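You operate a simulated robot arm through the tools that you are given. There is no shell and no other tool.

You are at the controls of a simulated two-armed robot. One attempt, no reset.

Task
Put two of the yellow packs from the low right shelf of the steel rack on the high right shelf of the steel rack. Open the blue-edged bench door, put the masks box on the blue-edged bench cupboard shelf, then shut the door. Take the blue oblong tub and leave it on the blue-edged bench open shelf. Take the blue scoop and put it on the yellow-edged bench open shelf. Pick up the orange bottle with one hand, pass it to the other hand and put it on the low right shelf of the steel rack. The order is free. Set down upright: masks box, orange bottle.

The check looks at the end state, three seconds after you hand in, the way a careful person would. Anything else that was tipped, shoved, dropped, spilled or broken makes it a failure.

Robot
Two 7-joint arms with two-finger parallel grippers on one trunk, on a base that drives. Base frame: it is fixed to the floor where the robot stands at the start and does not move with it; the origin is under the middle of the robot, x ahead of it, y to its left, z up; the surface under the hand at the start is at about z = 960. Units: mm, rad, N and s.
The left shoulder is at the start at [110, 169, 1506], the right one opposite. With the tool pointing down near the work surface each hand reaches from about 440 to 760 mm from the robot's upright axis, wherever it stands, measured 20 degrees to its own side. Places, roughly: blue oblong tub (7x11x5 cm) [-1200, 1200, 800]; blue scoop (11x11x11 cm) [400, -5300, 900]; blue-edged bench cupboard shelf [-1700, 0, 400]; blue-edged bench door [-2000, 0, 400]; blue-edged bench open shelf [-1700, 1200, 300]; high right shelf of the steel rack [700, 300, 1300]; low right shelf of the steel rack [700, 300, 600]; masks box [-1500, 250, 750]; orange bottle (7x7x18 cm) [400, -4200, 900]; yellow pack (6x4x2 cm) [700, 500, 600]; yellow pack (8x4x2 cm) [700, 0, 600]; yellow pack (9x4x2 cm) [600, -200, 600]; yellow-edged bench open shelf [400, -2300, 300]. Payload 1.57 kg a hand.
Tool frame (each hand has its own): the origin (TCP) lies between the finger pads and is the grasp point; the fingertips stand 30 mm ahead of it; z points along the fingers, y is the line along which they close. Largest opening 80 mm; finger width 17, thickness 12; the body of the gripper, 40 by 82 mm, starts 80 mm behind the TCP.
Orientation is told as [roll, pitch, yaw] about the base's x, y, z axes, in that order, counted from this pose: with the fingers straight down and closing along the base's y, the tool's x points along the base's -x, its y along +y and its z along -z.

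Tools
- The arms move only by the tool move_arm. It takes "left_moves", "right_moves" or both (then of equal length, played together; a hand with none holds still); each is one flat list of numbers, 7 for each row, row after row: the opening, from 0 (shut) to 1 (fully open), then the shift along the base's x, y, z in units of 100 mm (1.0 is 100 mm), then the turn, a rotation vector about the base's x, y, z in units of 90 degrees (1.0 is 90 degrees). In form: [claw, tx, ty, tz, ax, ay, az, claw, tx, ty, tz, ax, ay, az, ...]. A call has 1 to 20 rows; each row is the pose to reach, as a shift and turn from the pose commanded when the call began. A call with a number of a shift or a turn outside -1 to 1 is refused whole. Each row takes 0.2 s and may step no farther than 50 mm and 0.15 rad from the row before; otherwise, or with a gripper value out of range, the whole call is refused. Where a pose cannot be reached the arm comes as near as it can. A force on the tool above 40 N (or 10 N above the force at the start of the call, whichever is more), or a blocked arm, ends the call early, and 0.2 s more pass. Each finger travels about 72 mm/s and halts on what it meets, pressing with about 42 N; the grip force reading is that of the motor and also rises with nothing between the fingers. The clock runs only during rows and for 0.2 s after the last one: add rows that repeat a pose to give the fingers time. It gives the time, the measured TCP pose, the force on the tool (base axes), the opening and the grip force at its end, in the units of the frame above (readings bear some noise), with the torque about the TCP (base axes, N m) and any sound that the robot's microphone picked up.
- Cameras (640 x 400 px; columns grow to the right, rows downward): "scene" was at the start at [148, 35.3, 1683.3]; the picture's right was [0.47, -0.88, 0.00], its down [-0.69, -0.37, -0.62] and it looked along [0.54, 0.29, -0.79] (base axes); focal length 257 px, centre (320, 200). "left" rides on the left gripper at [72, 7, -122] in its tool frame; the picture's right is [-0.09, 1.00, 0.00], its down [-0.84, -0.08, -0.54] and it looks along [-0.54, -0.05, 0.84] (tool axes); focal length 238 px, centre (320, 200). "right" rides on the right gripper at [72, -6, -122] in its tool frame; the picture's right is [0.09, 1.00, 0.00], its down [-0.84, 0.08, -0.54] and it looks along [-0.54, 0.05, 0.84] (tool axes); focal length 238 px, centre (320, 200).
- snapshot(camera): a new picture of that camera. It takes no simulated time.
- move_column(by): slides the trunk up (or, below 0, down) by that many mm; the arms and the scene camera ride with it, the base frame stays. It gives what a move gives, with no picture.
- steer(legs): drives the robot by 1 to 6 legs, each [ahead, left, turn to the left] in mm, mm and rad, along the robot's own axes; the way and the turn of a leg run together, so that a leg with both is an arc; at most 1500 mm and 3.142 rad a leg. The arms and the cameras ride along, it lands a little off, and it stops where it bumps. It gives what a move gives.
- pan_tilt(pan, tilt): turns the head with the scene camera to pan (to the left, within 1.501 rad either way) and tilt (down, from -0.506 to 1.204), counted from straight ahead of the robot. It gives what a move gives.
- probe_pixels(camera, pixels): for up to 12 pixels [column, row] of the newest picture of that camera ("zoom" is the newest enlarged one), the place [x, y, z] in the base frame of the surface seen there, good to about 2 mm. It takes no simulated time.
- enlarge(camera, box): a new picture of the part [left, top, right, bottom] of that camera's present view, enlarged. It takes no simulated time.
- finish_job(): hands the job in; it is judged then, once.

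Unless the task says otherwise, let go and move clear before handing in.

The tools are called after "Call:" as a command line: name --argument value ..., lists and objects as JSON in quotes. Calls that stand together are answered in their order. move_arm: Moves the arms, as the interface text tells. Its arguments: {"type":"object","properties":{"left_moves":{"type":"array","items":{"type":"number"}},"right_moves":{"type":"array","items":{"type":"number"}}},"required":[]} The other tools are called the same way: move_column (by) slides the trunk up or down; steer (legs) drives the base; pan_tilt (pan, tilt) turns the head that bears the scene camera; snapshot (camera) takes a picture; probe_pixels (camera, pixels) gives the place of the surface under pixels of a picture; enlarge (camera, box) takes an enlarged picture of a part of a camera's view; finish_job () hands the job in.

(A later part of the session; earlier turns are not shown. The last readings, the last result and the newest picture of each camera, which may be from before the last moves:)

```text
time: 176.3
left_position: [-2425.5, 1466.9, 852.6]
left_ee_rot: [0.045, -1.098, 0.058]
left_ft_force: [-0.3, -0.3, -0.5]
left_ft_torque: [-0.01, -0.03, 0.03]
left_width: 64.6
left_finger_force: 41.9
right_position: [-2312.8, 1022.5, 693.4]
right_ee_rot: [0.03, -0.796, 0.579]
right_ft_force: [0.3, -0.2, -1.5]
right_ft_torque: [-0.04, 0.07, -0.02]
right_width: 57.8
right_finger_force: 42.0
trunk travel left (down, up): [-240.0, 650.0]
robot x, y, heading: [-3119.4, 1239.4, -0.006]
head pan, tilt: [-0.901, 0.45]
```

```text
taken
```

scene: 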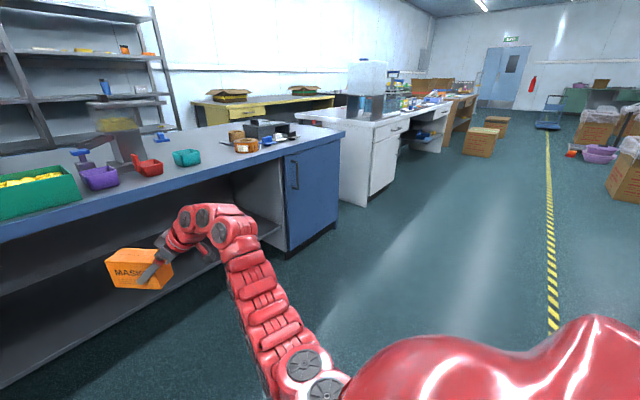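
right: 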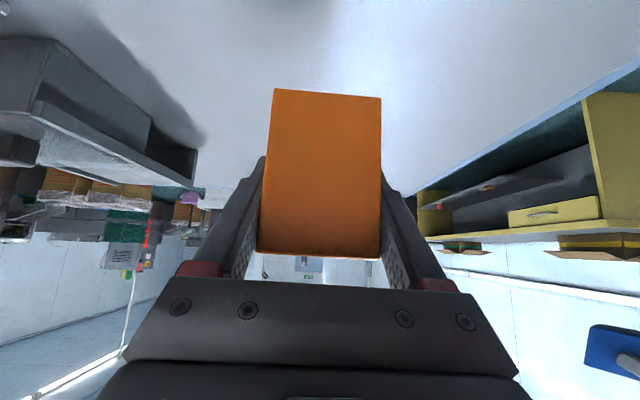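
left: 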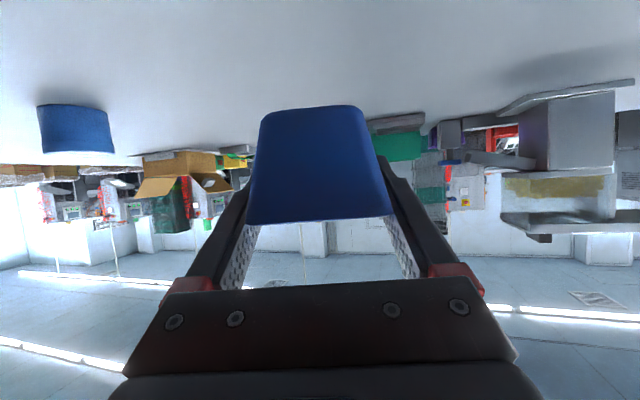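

I'll look straight again and probe the open shelf levels and the door.

Call:
pan_tilt --pan -0.15 --tilt 0.45

Call:
snapshot --camera "scene"

Call:
probe_pixels --camera "scene" --pixels '[[260, 213], [260, 222], [260, 255], [260, 274], [260, 235], [200, 270], [450, 256], [500, 200], [512, 195], [478, 270], [550, 270], [260, 190]]'

Call:
enlarge --camera "scene" --box '[140, 170, 480, 290]'

```text
time: 177.4
left_position: [-2425.6, 1467.0, 852.2]
left_ee_rot: [0.046, -1.097, 0.058]
left_ft_force: [-0.1, -0.2, -0.9]
left_ft_torque: [-0.03, 0.03, 0.01]
left_width: 64.5
left_finger_force: 42.6
right_position: [-2313.2, 1023.1, 692.9]
right_ee_rot: [0.03, -0.796, 0.578]
right_ft_force: [-1.5, -0.2, -1.9]
right_ft_torque: [-0.03, 0.05, -0.01]
right_width: 57.7
right_finger_force: 42.1
trunk travel left (down, up): [-240.0, 650.0]
robot x, y, heading: [-3120.5, 1239.9, -0.0]
head pan, tilt: [-0.15, 0.45]
```

```text
taken
```

scene: 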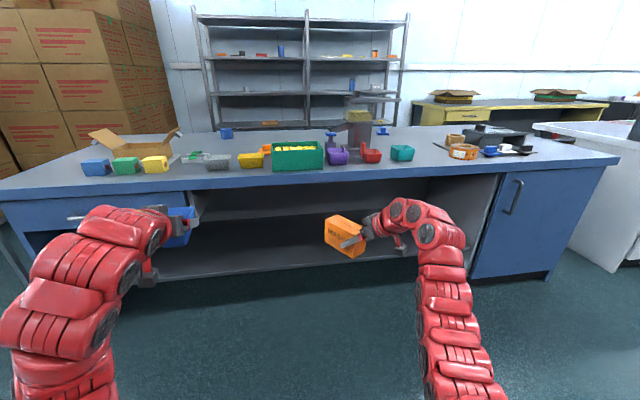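

```text
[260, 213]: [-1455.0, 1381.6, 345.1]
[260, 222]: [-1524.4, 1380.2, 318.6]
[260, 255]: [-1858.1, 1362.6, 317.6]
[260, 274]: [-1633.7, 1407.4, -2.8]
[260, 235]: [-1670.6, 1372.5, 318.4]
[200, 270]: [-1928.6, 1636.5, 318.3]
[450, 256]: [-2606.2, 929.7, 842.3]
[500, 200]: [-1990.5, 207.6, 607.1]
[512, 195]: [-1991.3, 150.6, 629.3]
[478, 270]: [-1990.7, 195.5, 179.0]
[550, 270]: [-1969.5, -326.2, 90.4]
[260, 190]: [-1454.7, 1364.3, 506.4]
```

```text
1.88 times, centred on (310, 230) of scene
```

zoom: 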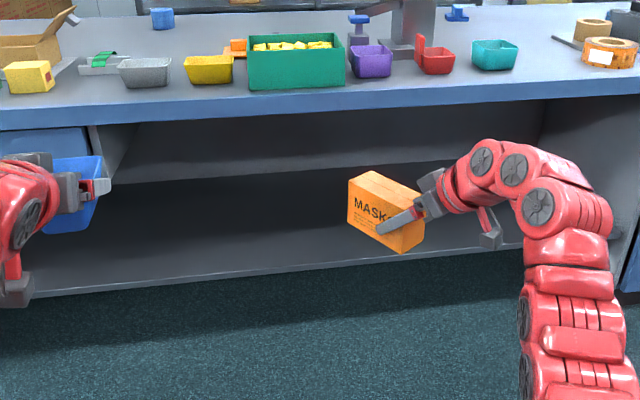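

The open shelf surface is z≈318 (front edge ≈-1940, back ≈-1455). I'll lower the left hand with the tub and the trunk while still clear of the bench.

Call:
move_arm --left_moves '[0, 0, 0, -0.33, -0.004, 0, 0, 0, 0, 0, -0.66, -0.008, 0, 0, 0, 0, 0, -1, -0.013, 0, -0.02]'

Call:
move_arm --left_moves '[0, 0, 0, -0.33, 0, 0, 0, 0, 0, 0, -0.66, 0, 0, 0, 0, 0, 0, -1, 0, 0, -0.02]'

Call:
move_column --by -235

Call:
snapshot --camera "scene"

```text
time: 178.2
left_position: [-2425.0, 1465.8, 752.7]
left_ee_rot: [0.002, -1.097, 0.066]
left_ft_force: [0.1, -0.9, 0.7]
left_ft_torque: [0.03, 0.02, -0.01]
left_width: 64.6
left_finger_force: 42.4
right_position: [-2312.6, 1022.5, 693.0]
right_ee_rot: [0.03, -0.798, 0.578]
right_ft_force: [0.5, -0.7, -3.1]
right_ft_torque: [-0.06, 0.06, -0.02]
right_width: 57.6
right_finger_force: 41.7
trunk travel left (down, up): [-240.0, 650.0]
robot x, y, heading: [-3121.6, 1242.8, -0.003]
head pan, tilt: [-0.15, 0.45]
```

```text
time: 179.0
left_position: [-2426.4, 1467.5, 650.8]
left_ee_rot: [0.002, -1.097, 0.033]
left_ft_force: [-0.1, -0.1, 0.3]
left_ft_torque: [0.0, 0.02, 0.02]
left_width: 64.6
left_finger_force: 41.7
right_position: [-2314.1, 1023.1, 692.6]
right_ee_rot: [0.029, -0.796, 0.579]
right_ft_force: [-1.6, 0.1, -1.4]
right_ft_torque: [-0.04, 0.04, 0.01]
right_width: 57.7
right_finger_force: 42.3
trunk travel left (down, up): [-240.0, 650.0]
robot x, y, heading: [-3121.5, 1240.4, -0.005]
head pan, tilt: [-0.15, 0.45]
```

```text
time: 181.5
left_position: [-2425.7, 1467.2, 416.1]
left_ee_rot: [0.001, -1.096, 0.032]
left_ft_force: [0.6, 0.3, 0.0]
left_ft_torque: [0.02, -0.03, -0.01]
left_width: 64.3
left_finger_force: 42.4
right_position: [-2313.0, 1023.1, 458.8]
right_ee_rot: [0.03, -0.798, 0.577]
right_ft_force: [-0.5, 0.7, -0.9]
right_ft_torque: [-0.02, 0.09, -0.03]
right_width: 57.8
right_finger_force: 42.3
trunk travel left (down, up): [-5.0, 885.0]
robot x, y, heading: [-3117.6, 1239.6, -0.003]
head pan, tilt: [-0.15, 0.45]
```

```text
taken
```

scene: 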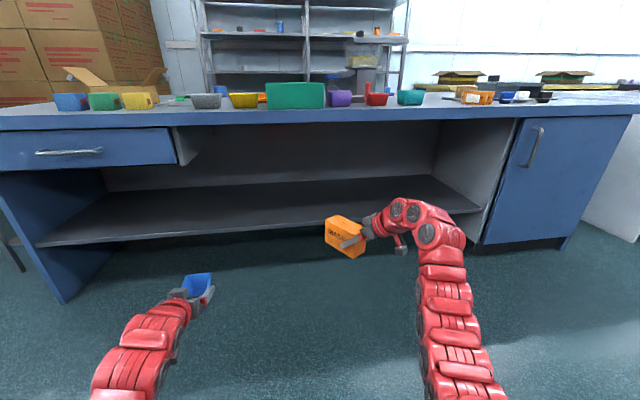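

The drawer at upper left (y>1500) should be avoided, so I'll shift right ~170 mm. Probe the front rail's lower edge first.

Call:
probe_pixels --camera "scene" --pixels '[[300, 112], [300, 124], [300, 132], [180, 155], [195, 150], [440, 130], [400, 210], [425, 236], [60, 240], [250, 225], [250, 234], [480, 215]]'

Call:
steer --legs '[[0, -170, 0]]'

```text
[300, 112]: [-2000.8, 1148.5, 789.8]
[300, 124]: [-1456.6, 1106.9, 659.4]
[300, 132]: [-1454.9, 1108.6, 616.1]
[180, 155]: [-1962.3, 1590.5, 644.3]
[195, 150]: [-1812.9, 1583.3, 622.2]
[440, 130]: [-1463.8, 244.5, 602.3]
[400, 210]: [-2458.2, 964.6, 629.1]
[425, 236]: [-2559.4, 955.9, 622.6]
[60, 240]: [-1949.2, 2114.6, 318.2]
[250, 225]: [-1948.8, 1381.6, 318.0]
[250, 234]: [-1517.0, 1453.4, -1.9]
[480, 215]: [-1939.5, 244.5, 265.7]
```

```text
time: 183.0
left_position: [-2427.4, 1298.8, 415.4]
left_ee_rot: [0.0, -1.095, 0.037]
left_ft_force: [0.4, 0.2, -0.4]
left_ft_torque: [0.01, 0.02, 0.02]
left_width: 64.4
left_finger_force: 41.9
right_position: [-2315.1, 855.2, 457.9]
right_ee_rot: [0.029, -0.798, 0.58]
right_ft_force: [0.0, -1.0, -0.4]
right_ft_torque: [-0.05, 0.07, 0.0]
right_width: 57.7
right_finger_force: 42.1
trunk travel left (down, up): [-5.0, 885.0]
robot x, y, heading: [-3116.8, 1071.9, -0.002]
head pan, tilt: [-0.15, 0.45]
```

Clearances are fine (bench underside ≈755, arm tops ≈630). Drive in 560 mm with the tub above the shelf.

Call:
steer --legs '[[560, 0, 0]]'

Call:
snapshot --camera "left"

Call:
snapshot --camera "scene"

```text
time: 186.1
left_position: [-1887.5, 1299.3, 417.0]
left_ee_rot: [0.002, -1.096, 0.033]
left_ft_force: [-0.4, 0.8, -0.8]
left_ft_torque: [-0.05, 0.02, 0.01]
left_width: 64.6
left_finger_force: 41.5
right_position: [-1773.9, 853.3, 458.2]
right_ee_rot: [0.029, -0.798, 0.58]
right_ft_force: [-0.2, 0.0, -1.6]
right_ft_torque: [-0.04, 0.1, 0.01]
right_width: 57.8
right_finger_force: 41.6
trunk travel left (down, up): [-5.0, 885.0]
robot x, y, heading: [-2579.5, 1071.5, -0.003]
head pan, tilt: [-0.15, 0.45]
```

```text
taken
```

left: 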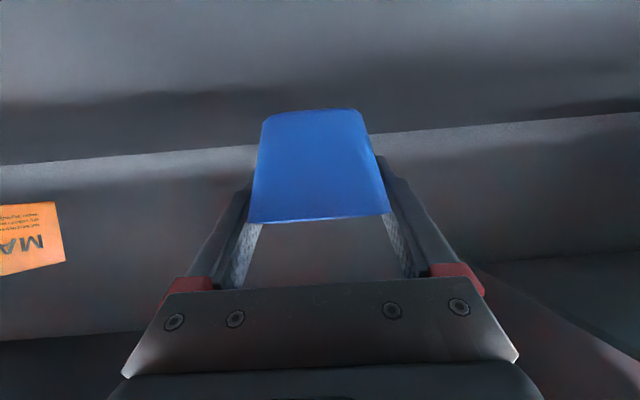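

```text
taken
```

scene: 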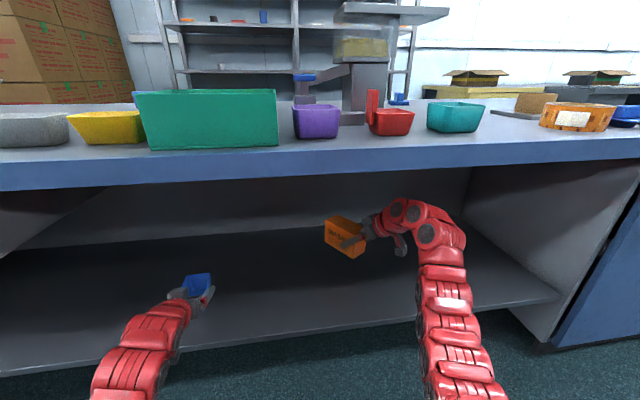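

Tub is just inside the shelf edge; go 60 mm deeper, then lower.

Call:
steer --legs '[[60, 0, 0]]'

Call:
move_arm --left_moves '[0, 0, 0, -0.15, 0, 0, 0, 0, 0, 0, -0.3, 0, 0, 0, 0, 0, 0, -0.42, 0, 0, 0, 0, 0, 0, -0.5, 0, 0, 0, 0, 0, 0, -0.54, 0, 0, 0, 0, 0, 0, -0.55, 0, 0, 0]'

Call:
snapshot --camera "left"

Call:
enlarge --camera "scene" --box '[110, 230, 270, 330]'

```text
time: 187.1
left_position: [-1827.7, 1298.0, 416.5]
left_ee_rot: [0.003, -1.096, 0.034]
left_ft_force: [-0.2, 0.1, -0.9]
left_ft_torque: [0.03, 0.05, -0.05]
left_width: 64.4
left_finger_force: 41.7
right_position: [-1713.0, 853.4, 458.8]
right_ee_rot: [0.029, -0.797, 0.578]
right_ft_force: [0.8, -0.6, -1.3]
right_ft_torque: [-0.05, 0.05, -0.02]
right_width: 57.7
right_finger_force: 42.6
trunk travel left (down, up): [-5.0, 885.0]
robot x, y, heading: [-2515.2, 1072.4, -0.005]
head pan, tilt: [-0.15, 0.45]
```

```text
time: 188.4
left_position: [-1827.4, 1297.0, 361.4]
left_ee_rot: [0.003, -1.096, 0.035]
left_ft_force: [0.0, -0.1, -0.4]
left_ft_torque: [0.04, 0.02, 0.02]
left_width: 64.9
left_finger_force: 41.9
right_position: [-1714.8, 853.8, 458.1]
right_ee_rot: [0.029, -0.796, 0.579]
right_ft_force: [-0.4, -0.1, -2.3]
right_ft_torque: [-0.02, 0.02, -0.01]
right_width: 57.9
right_finger_force: 42.4
trunk travel left (down, up): [-5.0, 885.0]
robot x, y, heading: [-2516.7, 1072.7, -0.005]
head pan, tilt: [-0.15, 0.45]
```

```text
taken
```

left: 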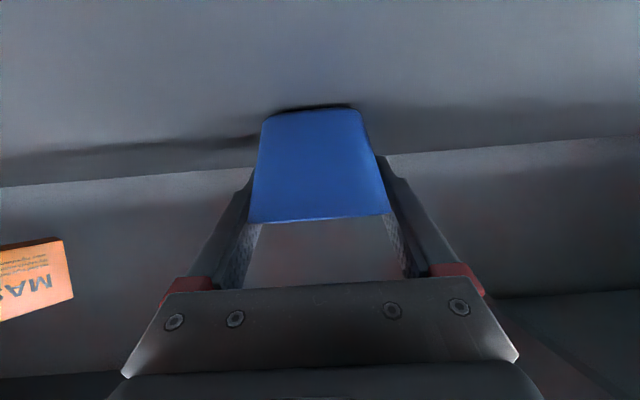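

```text
4.00 times, centred on (190, 280) of scene
```

zoom: 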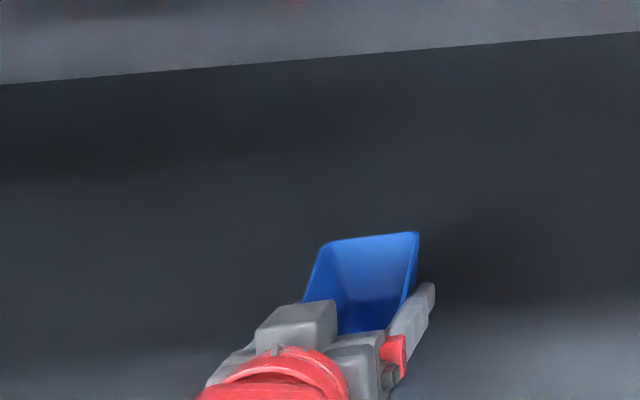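

No contact yet at 361; nudge down a few mm.

Call:
move_arm --left_moves '[0, 0, 0, -0.015, 0, 0, 0, 0, 0, 0, -0.03, 0, 0, 0, 0, 0, 0, -0.03, 0, 0, 0]'

```text
time: 189.2
left_position: [-1827.6, 1296.9, 359.4]
left_ee_rot: [0.003, -1.099, 0.034]
left_ft_force: [1.2, 3.1, 9.4]
left_ft_torque: [0.03, 0.3, -0.11]
left_width: 64.6
left_finger_force: 41.6
right_position: [-1714.1, 852.8, 459.1]
right_ee_rot: [0.029, -0.798, 0.58]
right_ft_force: [-0.4, 0.0, -2.0]
right_ft_torque: [-0.03, 0.04, 0.0]
right_width: 57.7
right_finger_force: 42.0
trunk travel left (down, up): [-5.0, 885.0]
robot x, y, heading: [-2522.2, 1071.7, 0.001]
head pan, tilt: [-0.15, 0.45]
```

Contact at 9 N. Open the left hand and rise straight up clear of the rim.

Call:
move_arm --left_moves '[1, 0, 0, 0, 0, 0, 0, 1, 0, 0, 0, 0, 0, 0, 1, 0, 0, 0.1, 0, 0, 0, 1, 0, 0, 0.4, 0, 0, 0, 1, 0, 0, 0.75, 0, 0, 0]'

Call:
snapshot --camera "left"

Call:
snapshot --camera "scene"

```text
time: 190.4
left_position: [-1827.5, 1295.2, 434.3]
left_ee_rot: [0.002, -1.095, 0.032]
left_ft_force: [-0.7, -0.1, 0.3]
left_ft_torque: [0.02, 0.03, -0.03]
left_width: 80.0
left_finger_force: 0.1
right_position: [-1714.1, 854.4, 458.4]
right_ee_rot: [0.03, -0.797, 0.58]
right_ft_force: [-0.4, -0.3, -1.6]
right_ft_torque: [-0.02, 0.01, -0.01]
right_width: 57.6
right_finger_force: 42.2
trunk travel left (down, up): [-5.0, 885.0]
robot x, y, heading: [-2517.7, 1069.6, -0.004]
head pan, tilt: [-0.15, 0.45]
```

```text
taken
```

left: 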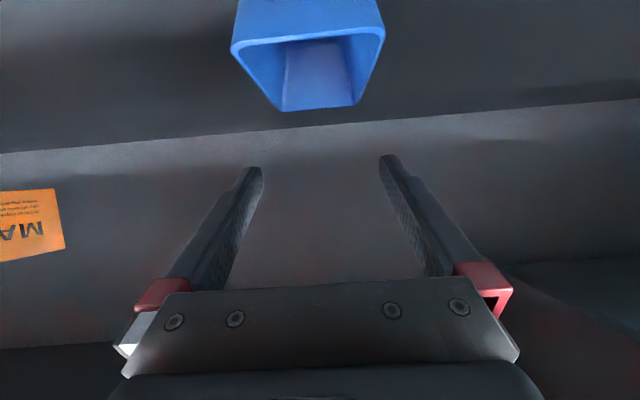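

```text
taken
```

scene: 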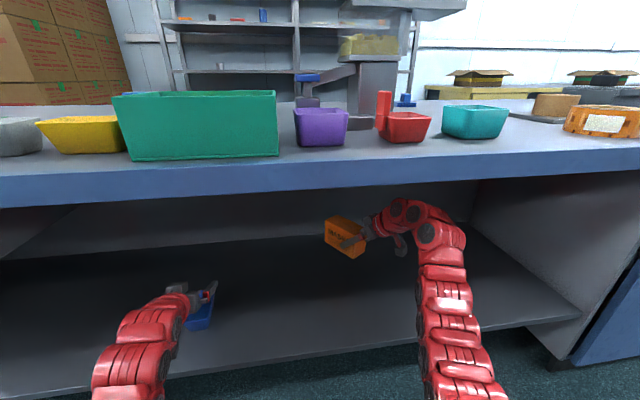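

The tub stands on the open shelf. Since the door needs the right hand, I'll park the masks box here on the open shelf for now: back 100 mm, lower it.

Call:
steer --legs '[[-100, 0, 0]]'

Call:
move_arm --right_moves '[0, 0, 0, -0.2, 0, 0, 0, 0, 0, 0, -0.4, 0, 0, 0, 0, 0, 0, -0.6, 0, 0, 0, 0, 0, 0, -0.75, 0, 0, 0, 0, 0, 0, -0.84, 0, 0, 0, 0, 0, 0, -0.87, 0, 0, 0]'

Call:
snapshot --camera "scene"

```text
time: 191.6
left_position: [-1926.4, 1297.4, 433.5]
left_ee_rot: [0.001, -1.096, 0.037]
left_ft_force: [0.4, -0.9, 0.9]
left_ft_torque: [0.01, -0.03, 0.0]
left_width: 80.0
left_finger_force: 0.1
right_position: [-1813.0, 855.4, 455.9]
right_ee_rot: [0.03, -0.797, 0.579]
right_ft_force: [0.0, 0.5, -1.5]
right_ft_torque: [-0.04, 0.08, 0.01]
right_width: 57.5
right_finger_force: 41.5
trunk travel left (down, up): [-5.0, 885.0]
robot x, y, heading: [-2618.2, 1067.3, -0.003]
head pan, tilt: [-0.15, 0.45]
```

```text
time: 193.0
left_position: [-1927.8, 1296.9, 433.2]
left_ee_rot: [0.002, -1.095, 0.037]
left_ft_force: [-0.1, -1.2, 0.0]
left_ft_torque: [-0.02, 0.0, -0.01]
left_width: 80.3
left_finger_force: 0.0
right_position: [-1813.1, 854.0, 370.0]
right_ee_rot: [0.031, -0.797, 0.58]
right_ft_force: [-0.1, 0.5, -1.2]
right_ft_torque: [-0.02, 0.05, 0.02]
right_width: 57.7
right_finger_force: 42.3
trunk travel left (down, up): [-5.0, 885.0]
robot x, y, heading: [-2613.2, 1069.5, 0.001]
head pan, tilt: [-0.15, 0.45]
```

```text
taken
```

scene: 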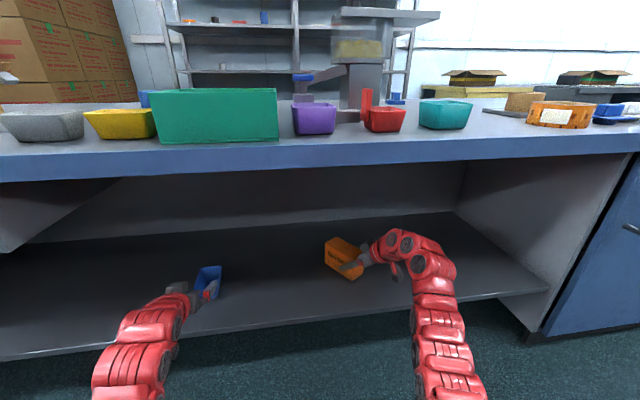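

Not touching yet; nudge down to contact.

Call:
move_arm --right_moves '[0, 0, 0, -0.015, 0, 0, 0, 0, 0, 0, -0.03, 0, 0, 0, 0, 0, 0, -0.03, 0, 0, 0]'

```text
time: 193.8
left_position: [-1926.9, 1297.2, 434.2]
left_ee_rot: [0.001, -1.098, 0.038]
left_ft_force: [-0.8, 0.4, 0.3]
left_ft_torque: [0.02, 0.0, 0.0]
left_width: 79.8
left_finger_force: 0.1
right_position: [-1812.3, 855.6, 367.8]
right_ee_rot: [0.028, -0.797, 0.581]
right_ft_force: [0.4, 0.2, 3.8]
right_ft_torque: [0.15, -0.51, 0.0]
right_width: 57.8
right_finger_force: 41.5
trunk travel left (down, up): [-5.0, 885.0]
robot x, y, heading: [-2618.2, 1072.9, 0.001]
head pan, tilt: [-0.15, 0.45]
```

Contact. Open, and retreat backward along the tool's horizontal direction (yaw 0.58) and up.

Call:
move_arm --right_moves '[0.6, 0, 0, -0.01, 0, 0, 0, 1, 0, 0, -0.01, 0, 0, 0, 1, 0, 0, -0.01, 0, 0, 0, 1, -0.2, -0.13, 0.05, 0, 0, 0, 1, -0.55, -0.36, 0.1, 0, 0, 0, 1, -0.85, -0.56, 0.4, 0, 0, 0]'

Call:
snapshot --camera "right"

Call:
snapshot --camera "scene"

```text
time: 195.2
left_position: [-1928.0, 1296.7, 432.7]
left_ee_rot: [0.002, -1.095, 0.035]
left_ft_force: [0.2, -0.3, -0.3]
left_ft_torque: [0.01, 0.0, -0.01]
left_width: 80.0
left_finger_force: 0.0
right_position: [-1897.8, 800.0, 406.1]
right_ee_rot: [0.029, -0.796, 0.581]
right_ft_force: [0.5, 0.5, -0.6]
right_ft_torque: [0.02, 0.01, 0.01]
right_width: 80.1
right_finger_force: 0.1
trunk travel left (down, up): [-5.0, 885.0]
robot x, y, heading: [-2617.0, 1072.7, -0.004]
head pan, tilt: [-0.15, 0.45]
```

```text
taken
```

right: 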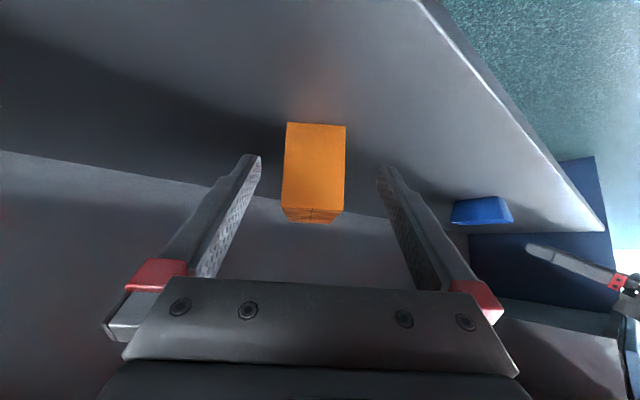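

```text
taken
```

scene: 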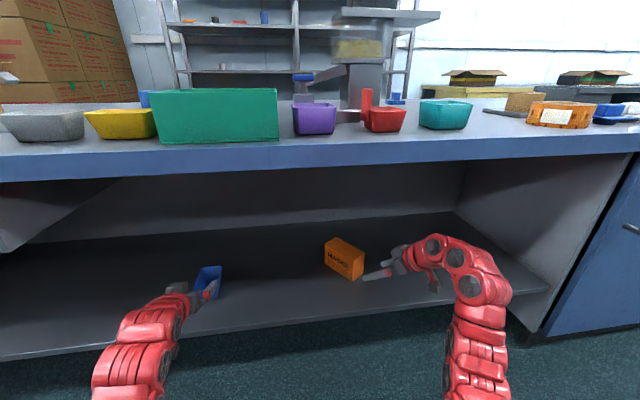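

The box is parked upright. Back out and go look at the door handle.

Call:
steer --legs '[[-450, 0, 0], [0, -700, 0]]'

Call:
move_column --by 200

Call:
pan_tilt --pan -0.3 --tilt 0.4

Call:
snapshot --camera "scene"

```text
time: 201.4
left_position: [-2386.0, 607.7, 434.1]
left_ee_rot: [0.0, -1.097, 0.053]
left_ft_force: [-0.1, -0.8, 0.8]
left_ft_torque: [0.02, 0.02, 0.02]
left_width: 80.0
left_finger_force: 0.0
right_position: [-2347.7, 109.3, 405.6]
right_ee_rot: [0.029, -0.796, 0.598]
right_ft_force: [0.0, -1.2, 0.6]
right_ft_torque: [0.01, 0.01, 0.0]
right_width: 80.1
right_finger_force: 0.0
trunk travel left (down, up): [-5.0, 885.0]
robot x, y, heading: [-3072.7, 370.7, 0.012]
head pan, tilt: [-0.15, 0.45]
```

```text
time: 203.6
left_position: [-2385.3, 607.1, 633.0]
left_ee_rot: [0.002, -1.096, 0.054]
left_ft_force: [0.8, 0.0, 0.8]
left_ft_torque: [0.03, 0.02, 0.02]
left_width: 79.8
left_finger_force: 0.0
right_position: [-2347.7, 110.2, 606.3]
right_ee_rot: [0.031, -0.797, 0.597]
right_ft_force: [0.9, 0.0, 0.5]
right_ft_torque: [-0.02, -0.01, 0.0]
right_width: 80.1
right_finger_force: 0.1
trunk travel left (down, up): [-205.0, 685.0]
robot x, y, heading: [-3072.6, 371.0, 0.016]
head pan, tilt: [-0.15, 0.45]
```

```text
time: 204.3
left_position: [-2384.6, 608.0, 633.3]
left_ee_rot: [0.002, -1.096, 0.052]
left_ft_force: [0.3, 0.7, -1.2]
left_ft_torque: [-0.01, -0.02, 0.02]
left_width: 80.2
left_finger_force: 0.1
right_position: [-2348.0, 110.4, 607.0]
right_ee_rot: [0.029, -0.797, 0.596]
right_ft_force: [-0.8, 0.0, 0.5]
right_ft_torque: [-0.02, 0.02, -0.01]
right_width: 79.9
right_finger_force: 0.0
trunk travel left (down, up): [-205.0, 685.0]
robot x, y, heading: [-3077.4, 374.3, 0.015]
head pan, tilt: [-0.3, 0.4]
```

```text
taken
```

scene: 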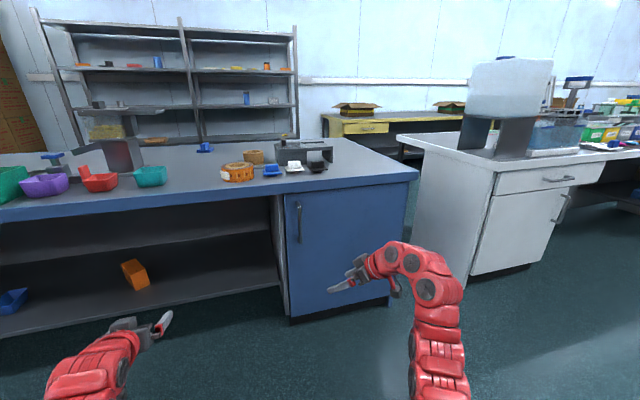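

Call:
enlarge --camera "scene" --box '[260, 170, 420, 330]'

Call:
probe_pixels --camera "zoom" --pixels '[[158, 90], [156, 130], [154, 165], [150, 120], [165, 130], [110, 90], [100, 200], [125, 380], [100, 380], [380, 300], [395, 60], [200, 200]]'

```text
2.50 times, centred on (340, 250) of scene
```

zoom: 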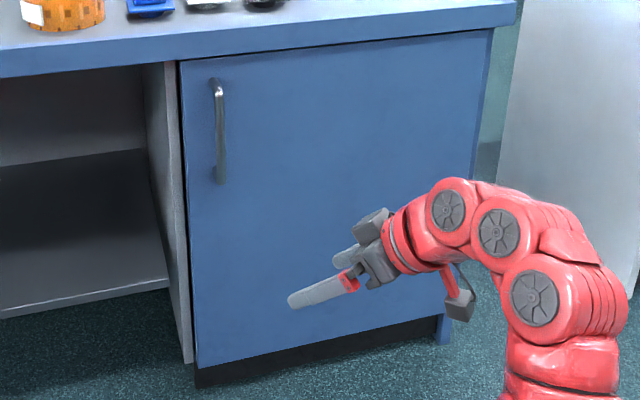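

```text
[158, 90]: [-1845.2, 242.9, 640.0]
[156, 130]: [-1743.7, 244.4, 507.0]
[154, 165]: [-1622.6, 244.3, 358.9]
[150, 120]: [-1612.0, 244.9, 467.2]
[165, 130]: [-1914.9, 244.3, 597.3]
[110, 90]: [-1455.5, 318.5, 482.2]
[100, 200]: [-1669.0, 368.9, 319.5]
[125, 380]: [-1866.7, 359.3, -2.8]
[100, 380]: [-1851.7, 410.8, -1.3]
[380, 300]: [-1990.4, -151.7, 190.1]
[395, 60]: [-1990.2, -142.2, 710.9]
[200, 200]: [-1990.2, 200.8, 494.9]
```

The handle is the vertical bar at zoom (219, 80–182). Probe it precisely.

Call:
probe_pixels --camera "zoom" --pixels '[[219, 92], [220, 120], [220, 150], [221, 175], [217, 120], [224, 120], [213, 82], [213, 180], [485, 100], [440, 330], [185, 200], [190, 70]]'

Call:
enlarge --camera "scene" --box '[290, 195, 322, 251]'

```text
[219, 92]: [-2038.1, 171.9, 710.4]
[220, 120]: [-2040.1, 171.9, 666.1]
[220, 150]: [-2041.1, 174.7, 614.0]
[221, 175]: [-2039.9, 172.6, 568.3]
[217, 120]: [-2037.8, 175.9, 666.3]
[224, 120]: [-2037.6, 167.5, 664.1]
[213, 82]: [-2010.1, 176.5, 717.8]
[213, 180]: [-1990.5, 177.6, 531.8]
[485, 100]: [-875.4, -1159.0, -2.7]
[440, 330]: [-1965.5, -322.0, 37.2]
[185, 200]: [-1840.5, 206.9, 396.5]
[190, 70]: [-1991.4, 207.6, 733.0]
```

```text
7.14 times, centred on (306, 223) of scene
```

zoom: 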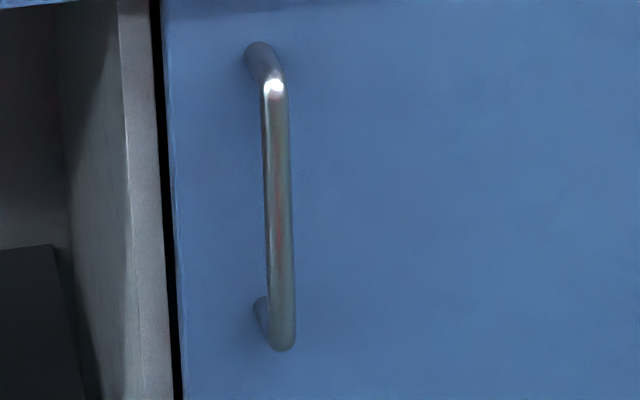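

The bar handle stands at about (-2033,172), z 565–715, ~45 mm off the door; hinge near y≈-310. I'll align the right tool to point along +x, nearly horizontal.

Call:
move_arm --right_moves '[1, 0, 0, 0, 0, 0, -0.076, 1, 0, 0, 0, 0, 0, -0.152, 1, 0, 0, 0, 0, 0, -0.228, 1, 0, 0, 0, 0, 0, -0.304, 1, 0, 0, 0, 0, 0, -0.38]'

Call:
move_arm --right_moves '[1, 0, 0, 0.09, 0, -0.07, 0, 1, 0, 0, 0.18, 0, -0.14, 0, 1, 0, 0, 0.27, 0, -0.21, 0, 1, 0, 0, 0.36, 0, -0.287, 0]'

```text
time: 205.5
left_position: [-2384.6, 607.6, 633.2]
left_ee_rot: [0.002, -1.095, 0.053]
left_ft_force: [0.6, 0.5, 0.5]
left_ft_torque: [0.0, 0.0, -0.04]
left_width: 80.1
left_finger_force: 0.0
right_position: [-2347.6, 110.2, 606.3]
right_ee_rot: [0.027, -0.799, -0.003]
right_ft_force: [-0.5, -0.4, 0.5]
right_ft_torque: [0.05, 0.05, 0.0]
right_width: 79.9
right_finger_force: 0.0
trunk travel left (down, up): [-205.0, 685.0]
robot x, y, heading: [-3071.6, 372.2, 0.02]
head pan, tilt: [-0.3, 0.4]
```

```text
time: 206.5
left_position: [-2385.8, 607.7, 632.2]
left_ee_rot: [0.002, -1.097, 0.051]
left_ft_force: [-0.1, 0.2, -0.1]
left_ft_torque: [0.01, 0.0, 0.02]
left_width: 80.1
left_finger_force: 0.1
right_position: [-2347.9, 110.1, 642.7]
right_ee_rot: [0.028, -1.251, 0.0]
right_ft_force: [-0.7, 0.4, 0.9]
right_ft_torque: [0.01, 0.01, 0.0]
right_width: 80.0
right_finger_force: 0.1
trunk travel left (down, up): [-205.0, 685.0]
robot x, y, heading: [-3075.3, 372.7, 0.021]
head pan, tilt: [-0.3, 0.4]
```

Pose good. Drive to a standoff in front of the handle.

Call:
steer --legs '[[0, 72, -0.02], [220, 0, 0]]'

Call:
snapshot --camera "right"

```text
time: 208.8
left_position: [-2163.0, 662.9, 633.1]
left_ee_rot: [0.002, -1.096, 0.029]
left_ft_force: [-0.5, 0.1, -1.1]
left_ft_torque: [0.01, 0.0, -0.01]
left_width: 80.1
left_finger_force: 0.2
right_position: [-2137.9, 165.6, 642.8]
right_ee_rot: [0.028, -1.248, -0.023]
right_ft_force: [-0.5, 0.2, 0.4]
right_ft_torque: [0.0, -0.01, -0.02]
right_width: 80.1
right_finger_force: 0.1
trunk travel left (down, up): [-205.0, 685.0]
robot x, y, heading: [-2856.0, 445.1, -0.007]
head pan, tilt: [-0.3, 0.4]
```

```text
taken
```

right: 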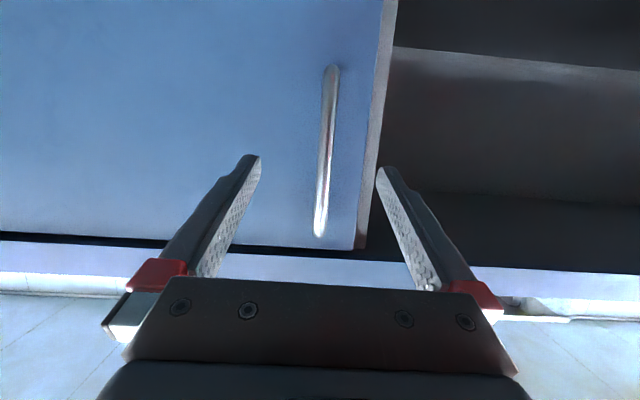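

The handle is nearly centred between the fingers (column 326). Advance with the arm and close on it.

Call:
move_arm --right_moves '[1, 0.3, 0.06, 0, 0, 0, 0, 1, 0.6, 0.06, 0, 0, 0, 0, 1, 0.85, 0.06, 0, 0, 0, 0, 1, 0.98, 0.06, 0, 0, 0, 0, 1, 0.98, 0.06, 0, 0, 0, 0]'

Call:
snapshot --camera "right"

```text
time: 210.0
left_position: [-2163.5, 663.1, 632.6]
left_ee_rot: [0.001, -1.097, 0.03]
left_ft_force: [-0.1, -0.8, -0.3]
left_ft_torque: [-0.01, -0.01, -0.01]
left_width: 79.8
left_finger_force: 0.0
right_position: [-2039.3, 170.3, 643.5]
right_ee_rot: [0.029, -1.247, -0.023]
right_ft_force: [-0.4, 0.5, 0.0]
right_ft_torque: [-0.02, -0.01, 0.07]
right_width: 80.0
right_finger_force: 0.0
trunk travel left (down, up): [-205.0, 685.0]
robot x, y, heading: [-2854.5, 441.3, -0.008]
head pan, tilt: [-0.3, 0.4]
```

```text
taken
```

right: 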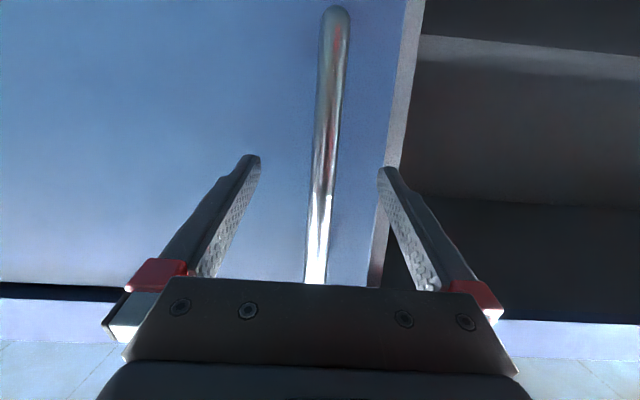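

The bar is between the fingers. Close on it.

Call:
move_arm --right_moves '[0, 0, 0.01, 0, 0, 0, 0, 0, 0, 0.01, 0, 0, 0, 0, 0, 0, 0.01, 0, 0, 0, 0, 0, 0, 0.01, 0, 0, 0, 0, 0, 0, 0.01, 0, 0, 0, 0]'

```text
time: 211.2
left_position: [-2164.2, 664.6, 632.4]
left_ee_rot: [0.001, -1.097, 0.028]
left_ft_force: [0.5, -0.3, 1.0]
left_ft_torque: [0.01, -0.01, 0.01]
left_width: 80.2
left_finger_force: 0.3
right_position: [-2038.9, 172.6, 643.2]
right_ee_rot: [0.03, -1.249, -0.019]
right_ft_force: [-1.1, 2.3, -1.7]
right_ft_torque: [-0.36, -0.18, 0.07]
right_width: 15.9
right_finger_force: 31.8
trunk travel left (down, up): [-205.0, 685.0]
robot x, y, heading: [-2856.4, 445.6, -0.005]
head pan, tilt: [-0.3, 0.4]
```

The bar is gripped (15.9 mm). Pull the first 12° of the arc with the base and check.

Call:
steer --legs '[[-99, -19, 0]]'

Call:
snapshot --camera "scene"

```text
time: 212.3
left_position: [-2263.9, 646.4, 632.5]
left_ee_rot: [0.002, -1.095, 0.033]
left_ft_force: [-0.6, -0.2, -0.9]
left_ft_torque: [0.0, 0.0, 0.01]
left_width: 79.6
left_finger_force: 0.1
right_position: [-2139.2, 154.6, 643.5]
right_ee_rot: [0.029, -1.249, -0.021]
right_ft_force: [-1.3, 1.2, -2.4]
right_ft_torque: [-0.36, -0.36, -0.03]
right_width: 15.9
right_finger_force: 31.2
trunk travel left (down, up): [-205.0, 685.0]
robot x, y, heading: [-2954.4, 426.0, -0.007]
head pan, tilt: [-0.3, 0.4]
```

```text
taken
```

scene: 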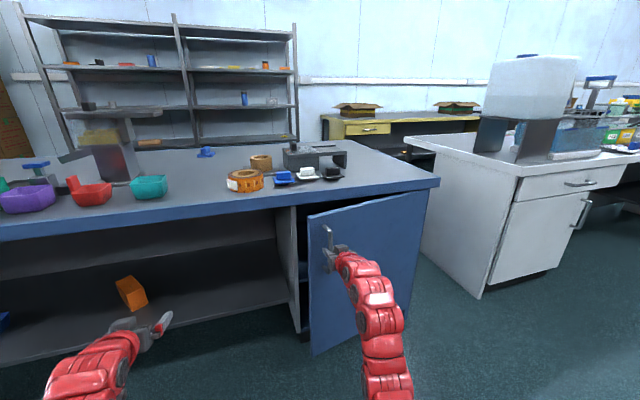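

The door is opening. Continue along the arc to about 60°, then 72°.

Call:
steer --legs '[[-93, -39, 0], [-83, -57, 0], [-69, -73, 0]]'

Call:
steer --legs '[[-52, -86, 0], [-33, -95, 0]]'

Call:
snapshot --camera "scene"

```text
time: 215.0
left_position: [-2509.4, 478.4, 632.0]
left_ee_rot: [0.001, -1.096, 0.028]
left_ft_force: [0.0, -0.3, 0.0]
left_ft_torque: [0.01, 0.03, -0.01]
left_width: 80.0
left_finger_force: 0.0
right_position: [-2383.9, -13.9, 643.7]
right_ee_rot: [0.026, -1.248, -0.023]
right_ft_force: [3.7, -3.4, -1.0]
right_ft_torque: [-0.47, 0.02, -0.06]
right_width: 15.6
right_finger_force: 31.3
trunk travel left (down, up): [-205.0, 685.0]
robot x, y, heading: [-3205.4, 261.2, -0.006]
head pan, tilt: [-0.3, 0.4]
```

```text
time: 216.9
left_position: [-2594.4, 299.8, 632.7]
left_ee_rot: [0.001, -1.097, 0.027]
left_ft_force: [-0.1, 0.7, -0.4]
left_ft_torque: [-0.02, 0.0, -0.02]
left_width: 79.7
left_finger_force: 0.1
right_position: [-2471.7, -193.3, 643.4]
right_ee_rot: [0.024, -1.249, -0.026]
right_ft_force: [9.6, -2.3, -0.2]
right_ft_torque: [-0.52, 0.09, 0.01]
right_width: 15.8
right_finger_force: 31.2
trunk travel left (down, up): [-205.0, 685.0]
robot x, y, heading: [-3286.2, 82.0, -0.006]
head pan, tilt: [-0.3, 0.4]
```

```text
taken
```

scene: 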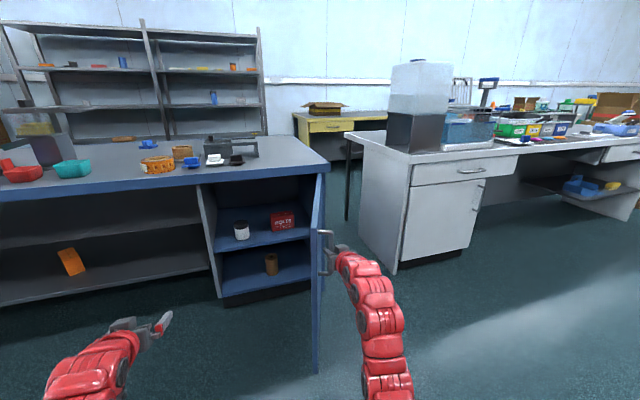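

The door is ~72° open; inside I see a shelf with a white jar and a red box. Release the handle and back off.

Call:
move_arm --right_moves '[0.5, 0, 0, 0, 0, 0, 0, 0.5, 0, 0, 0, 0, 0, 0, 0.5, -0.2, 0.02, 0, 0, 0, 0, 0.5, -0.6, 0.05, 0, 0, 0, 0, 0.5, -1, 0.1, 0, 0, 0, 0]'

Call:
snapshot --camera "scene"

Call:
enlarge --camera "scene" --box '[190, 160, 350, 310]'

```text
time: 218.1
left_position: [-2594.7, 299.6, 632.5]
left_ee_rot: [0.001, -1.097, 0.028]
left_ft_force: [-0.5, 0.2, 0.3]
left_ft_torque: [0.02, 0.01, -0.02]
left_width: 80.0
left_finger_force: 0.1
right_position: [-2574.5, -181.6, 643.3]
right_ee_rot: [0.023, -1.249, -0.022]
right_ft_force: [-0.2, -0.2, -0.3]
right_ft_torque: [-0.01, 0.02, -0.01]
right_width: 40.1
right_finger_force: 0.0
trunk travel left (down, up): [-205.0, 685.0]
robot x, y, heading: [-3288.6, 80.9, -0.01]
head pan, tilt: [-0.3, 0.4]
```

```text
taken
```

scene: 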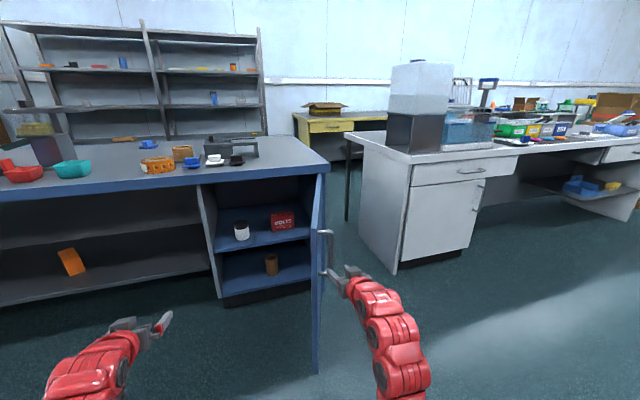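

```text
2.67 times, centred on (270, 235) of scene
```

zoom: 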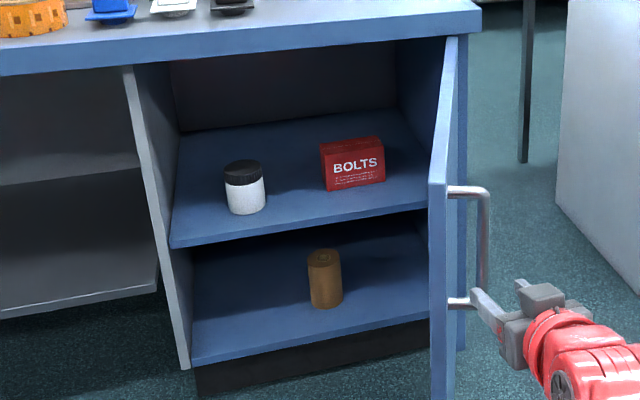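

Probe the cupboard shelf's surface and its objects.

Call:
probe_pixels --camera "zoom" --pixels '[[290, 220], [210, 240], [400, 205], [290, 150], [244, 195], [230, 195], [262, 190], [355, 165], [325, 150], [380, 150], [440, 200], [300, 280]]'

Call:
probe_pixels --camera "zoom" --pixels '[[330, 120], [244, 170], [190, 200], [395, 130], [300, 70], [140, 100], [175, 240], [430, 330], [450, 60], [445, 380]]'

```text
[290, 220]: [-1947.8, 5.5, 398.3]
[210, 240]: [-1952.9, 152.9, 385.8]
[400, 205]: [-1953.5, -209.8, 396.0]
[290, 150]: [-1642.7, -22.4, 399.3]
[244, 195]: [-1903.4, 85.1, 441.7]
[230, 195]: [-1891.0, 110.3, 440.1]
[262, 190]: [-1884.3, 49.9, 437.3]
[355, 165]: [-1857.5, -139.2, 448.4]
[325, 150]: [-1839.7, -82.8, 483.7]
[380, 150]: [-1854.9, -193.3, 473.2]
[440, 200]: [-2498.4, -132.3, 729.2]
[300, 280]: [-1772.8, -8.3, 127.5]
```

```text
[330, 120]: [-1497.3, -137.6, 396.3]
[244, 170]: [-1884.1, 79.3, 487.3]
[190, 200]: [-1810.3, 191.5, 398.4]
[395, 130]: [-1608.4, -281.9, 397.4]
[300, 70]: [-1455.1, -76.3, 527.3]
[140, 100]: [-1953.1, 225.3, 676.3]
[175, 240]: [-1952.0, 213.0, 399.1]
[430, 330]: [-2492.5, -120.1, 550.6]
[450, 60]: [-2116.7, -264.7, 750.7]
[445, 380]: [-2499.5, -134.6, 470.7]
```

The cupboard shelf is z≈399 (front edge x≈-1953), with a free slot between the jar (y≥45) and the bolts box (y≤-80). Return to the parked masks box: restore the arm's grasp orientation, lower the trunk and drive over.

Call:
move_arm --right_moves '[1, 0, 0, -0.09, 0, 0.07, 0, 1, 0, 0, -0.18, 0, 0.14, 0, 1, 0, 0, -0.27, 0, 0.21, 0, 1, 0, 0, -0.36, 0, 0.287, 0]'

Call:
move_arm --right_moves '[1, 0, 0, 0, 0, 0, 0.077, 1, 0, 0, 0, 0, 0, 0.154, 1, 0, 0, 0, 0, 0, 0.231, 1, 0, 0, 0, 0, 0, 0.308, 1, 0, 0, 0, 0, 0, 0.385]'

Call:
move_column --by -170

Call:
steer --legs '[[0, 1000, 0.01], [460, 0, 0]]'

Call:
pan_tilt --pan -0.1 --tilt 0.5

Call:
snapshot --camera "scene"

Call:
snapshot --camera "right"

```text
time: 219.1
left_position: [-2595.9, 299.5, 632.3]
left_ee_rot: [0.001, -1.097, 0.027]
left_ft_force: [-0.4, -0.3, 0.4]
left_ft_torque: [-0.02, 0.0, -0.01]
left_width: 80.0
left_finger_force: 0.0
right_position: [-2571.5, -183.3, 609.3]
right_ee_rot: [0.008, -0.798, -0.01]
right_ft_force: [-0.1, 0.2, -1.0]
right_ft_torque: [0.03, 0.02, 0.04]
right_width: 80.1
right_finger_force: 0.1
trunk travel left (down, up): [-205.0, 685.0]
robot x, y, heading: [-3286.8, 80.8, -0.01]
head pan, tilt: [-0.3, 0.4]
```

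```text
time: 220.3
left_position: [-2595.1, 300.2, 632.1]
left_ee_rot: [0.002, -1.096, 0.027]
left_ft_force: [-0.1, 0.5, 0.5]
left_ft_torque: [0.0, -0.02, 0.0]
left_width: 79.8
left_finger_force: 0.1
right_position: [-2571.8, -182.3, 609.8]
right_ee_rot: [0.009, -0.8, 0.597]
right_ft_force: [-0.8, -0.5, -0.2]
right_ft_torque: [0.01, -0.01, -0.01]
right_width: 79.9
right_finger_force: 0.2
trunk travel left (down, up): [-205.0, 685.0]
robot x, y, heading: [-3289.5, 79.0, -0.003]
head pan, tilt: [-0.3, 0.4]
```

```text
time: 222.2
left_position: [-2595.1, 299.1, 463.3]
left_ee_rot: [0.001, -1.094, 0.028]
left_ft_force: [0.1, 0.5, -0.2]
left_ft_torque: [0.01, 0.0, -0.01]
left_width: 79.7
left_finger_force: 0.0
right_position: [-2571.4, -183.6, 439.2]
right_ee_rot: [0.011, -0.798, 0.594]
right_ft_force: [0.1, 0.3, 0.3]
right_ft_torque: [0.0, -0.02, 0.03]
right_width: 80.2
right_finger_force: 0.1
trunk travel left (down, up): [-35.0, 855.0]
robot x, y, heading: [-3287.9, 82.2, -0.01]
head pan, tilt: [-0.3, 0.4]
```

```text
time: 229.8
left_position: [-2141.8, 1314.7, 463.3]
left_ee_rot: [-0.001, -1.096, 0.034]
left_ft_force: [0.4, 0.3, -0.7]
left_ft_torque: [0.03, -0.02, -0.04]
left_width: 80.3
left_finger_force: 0.1
right_position: [-2114.9, 832.9, 439.3]
right_ee_rot: [0.01, -0.8, 0.597]
right_ft_force: [0.3, 0.1, 0.3]
right_ft_torque: [-0.01, -0.03, -0.04]
right_width: 80.2
right_finger_force: 0.0
trunk travel left (down, up): [-35.0, 855.0]
robot x, y, heading: [-2830.9, 1089.5, -0.006]
head pan, tilt: [-0.3, 0.4]
```

```text
time: 230.5
left_position: [-2139.3, 1314.2, 463.7]
left_ee_rot: [0.001, -1.096, 0.034]
left_ft_force: [-0.8, 0.7, 0.2]
left_ft_torque: [-0.01, 0.01, -0.05]
left_width: 80.1
left_finger_force: 0.0
right_position: [-2114.3, 832.1, 440.2]
right_ee_rot: [0.011, -0.8, 0.599]
right_ft_force: [-0.4, 0.0, 0.0]
right_ft_torque: [0.01, 0.01, 0.02]
right_width: 80.1
right_finger_force: 0.0
trunk travel left (down, up): [-35.0, 855.0]
robot x, y, heading: [-2835.9, 1093.0, -0.001]
head pan, tilt: [-0.099, 0.499]
```

```text
taken
```

scene: 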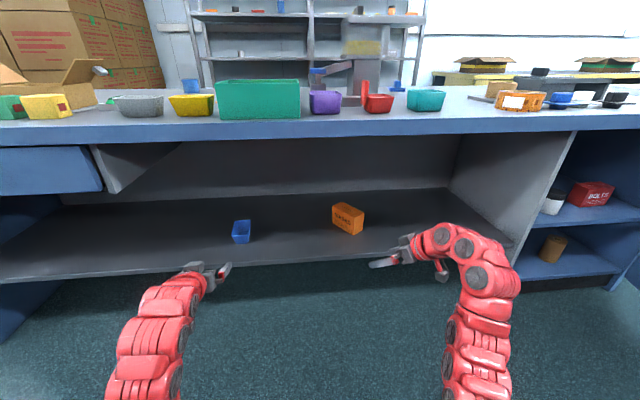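

```text
taken
```

right: 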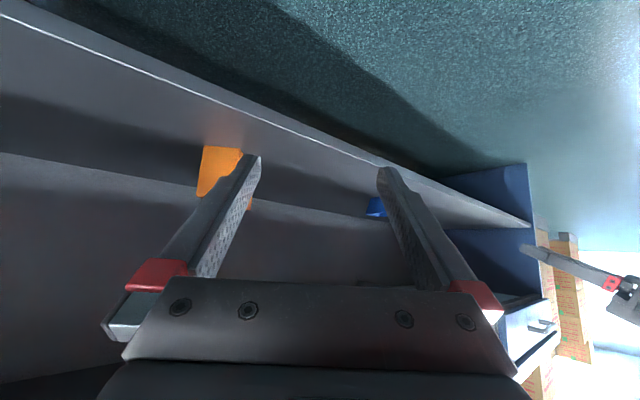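

I'll measure the box's current corners for an accurate regrasp.

Call:
enlarge --camera "scene" --box '[318, 195, 382, 240]'

Call:
probe_pixels --camera "zoom" --pixels '[[150, 115], [225, 95], [440, 150], [330, 190], [160, 280], [320, 375], [440, 310], [310, 140], [240, 200], [380, 260]]'

```text
8.89 times, centred on (350, 218) of scene
```

zoom: 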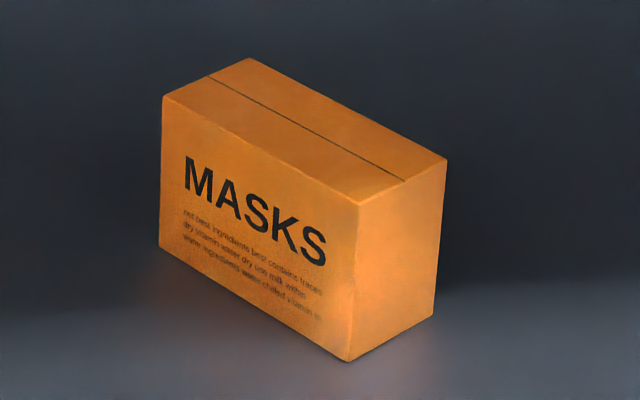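

```text
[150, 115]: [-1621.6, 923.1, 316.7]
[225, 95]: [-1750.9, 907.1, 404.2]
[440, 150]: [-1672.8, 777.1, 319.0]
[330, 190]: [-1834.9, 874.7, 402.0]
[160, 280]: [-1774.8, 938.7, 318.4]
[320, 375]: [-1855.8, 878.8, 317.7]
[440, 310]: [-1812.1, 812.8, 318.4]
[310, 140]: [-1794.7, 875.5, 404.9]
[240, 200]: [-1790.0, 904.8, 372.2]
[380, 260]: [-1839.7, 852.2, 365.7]
```

The box's end-centre is about (-1830,845), matching the release pose. Drive so the hand is above the grasp point, then lower.

Call:
steer --legs '[[302, 24, 0]]'

Call:
snapshot --camera "right"

```text
time: 232.6
left_position: [-1839.3, 1342.4, 464.2]
left_ee_rot: [0.002, -1.096, 0.038]
left_ft_force: [0.1, 0.0, 0.3]
left_ft_torque: [-0.04, 0.02, 0.04]
left_width: 80.2
left_finger_force: 0.1
right_position: [-1809.1, 859.4, 439.9]
right_ee_rot: [0.011, -0.799, 0.604]
right_ft_force: [-0.1, -0.5, -0.2]
right_ft_torque: [-0.01, 0.01, 0.04]
right_width: 80.0
right_finger_force: 0.1
trunk travel left (down, up): [-35.0, 855.0]
robot x, y, heading: [-2531.4, 1114.6, -0.002]
head pan, tilt: [-0.099, 0.499]
```

```text
taken
```

right: 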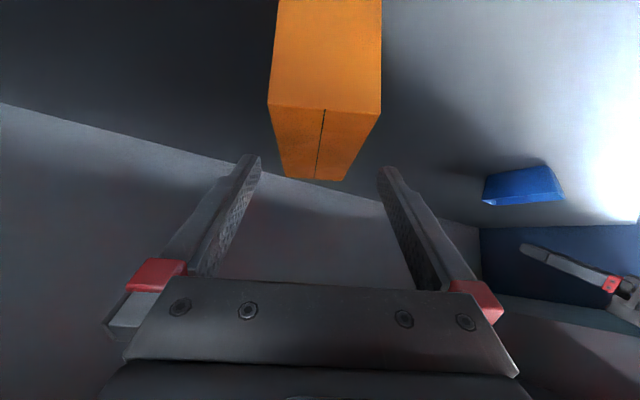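

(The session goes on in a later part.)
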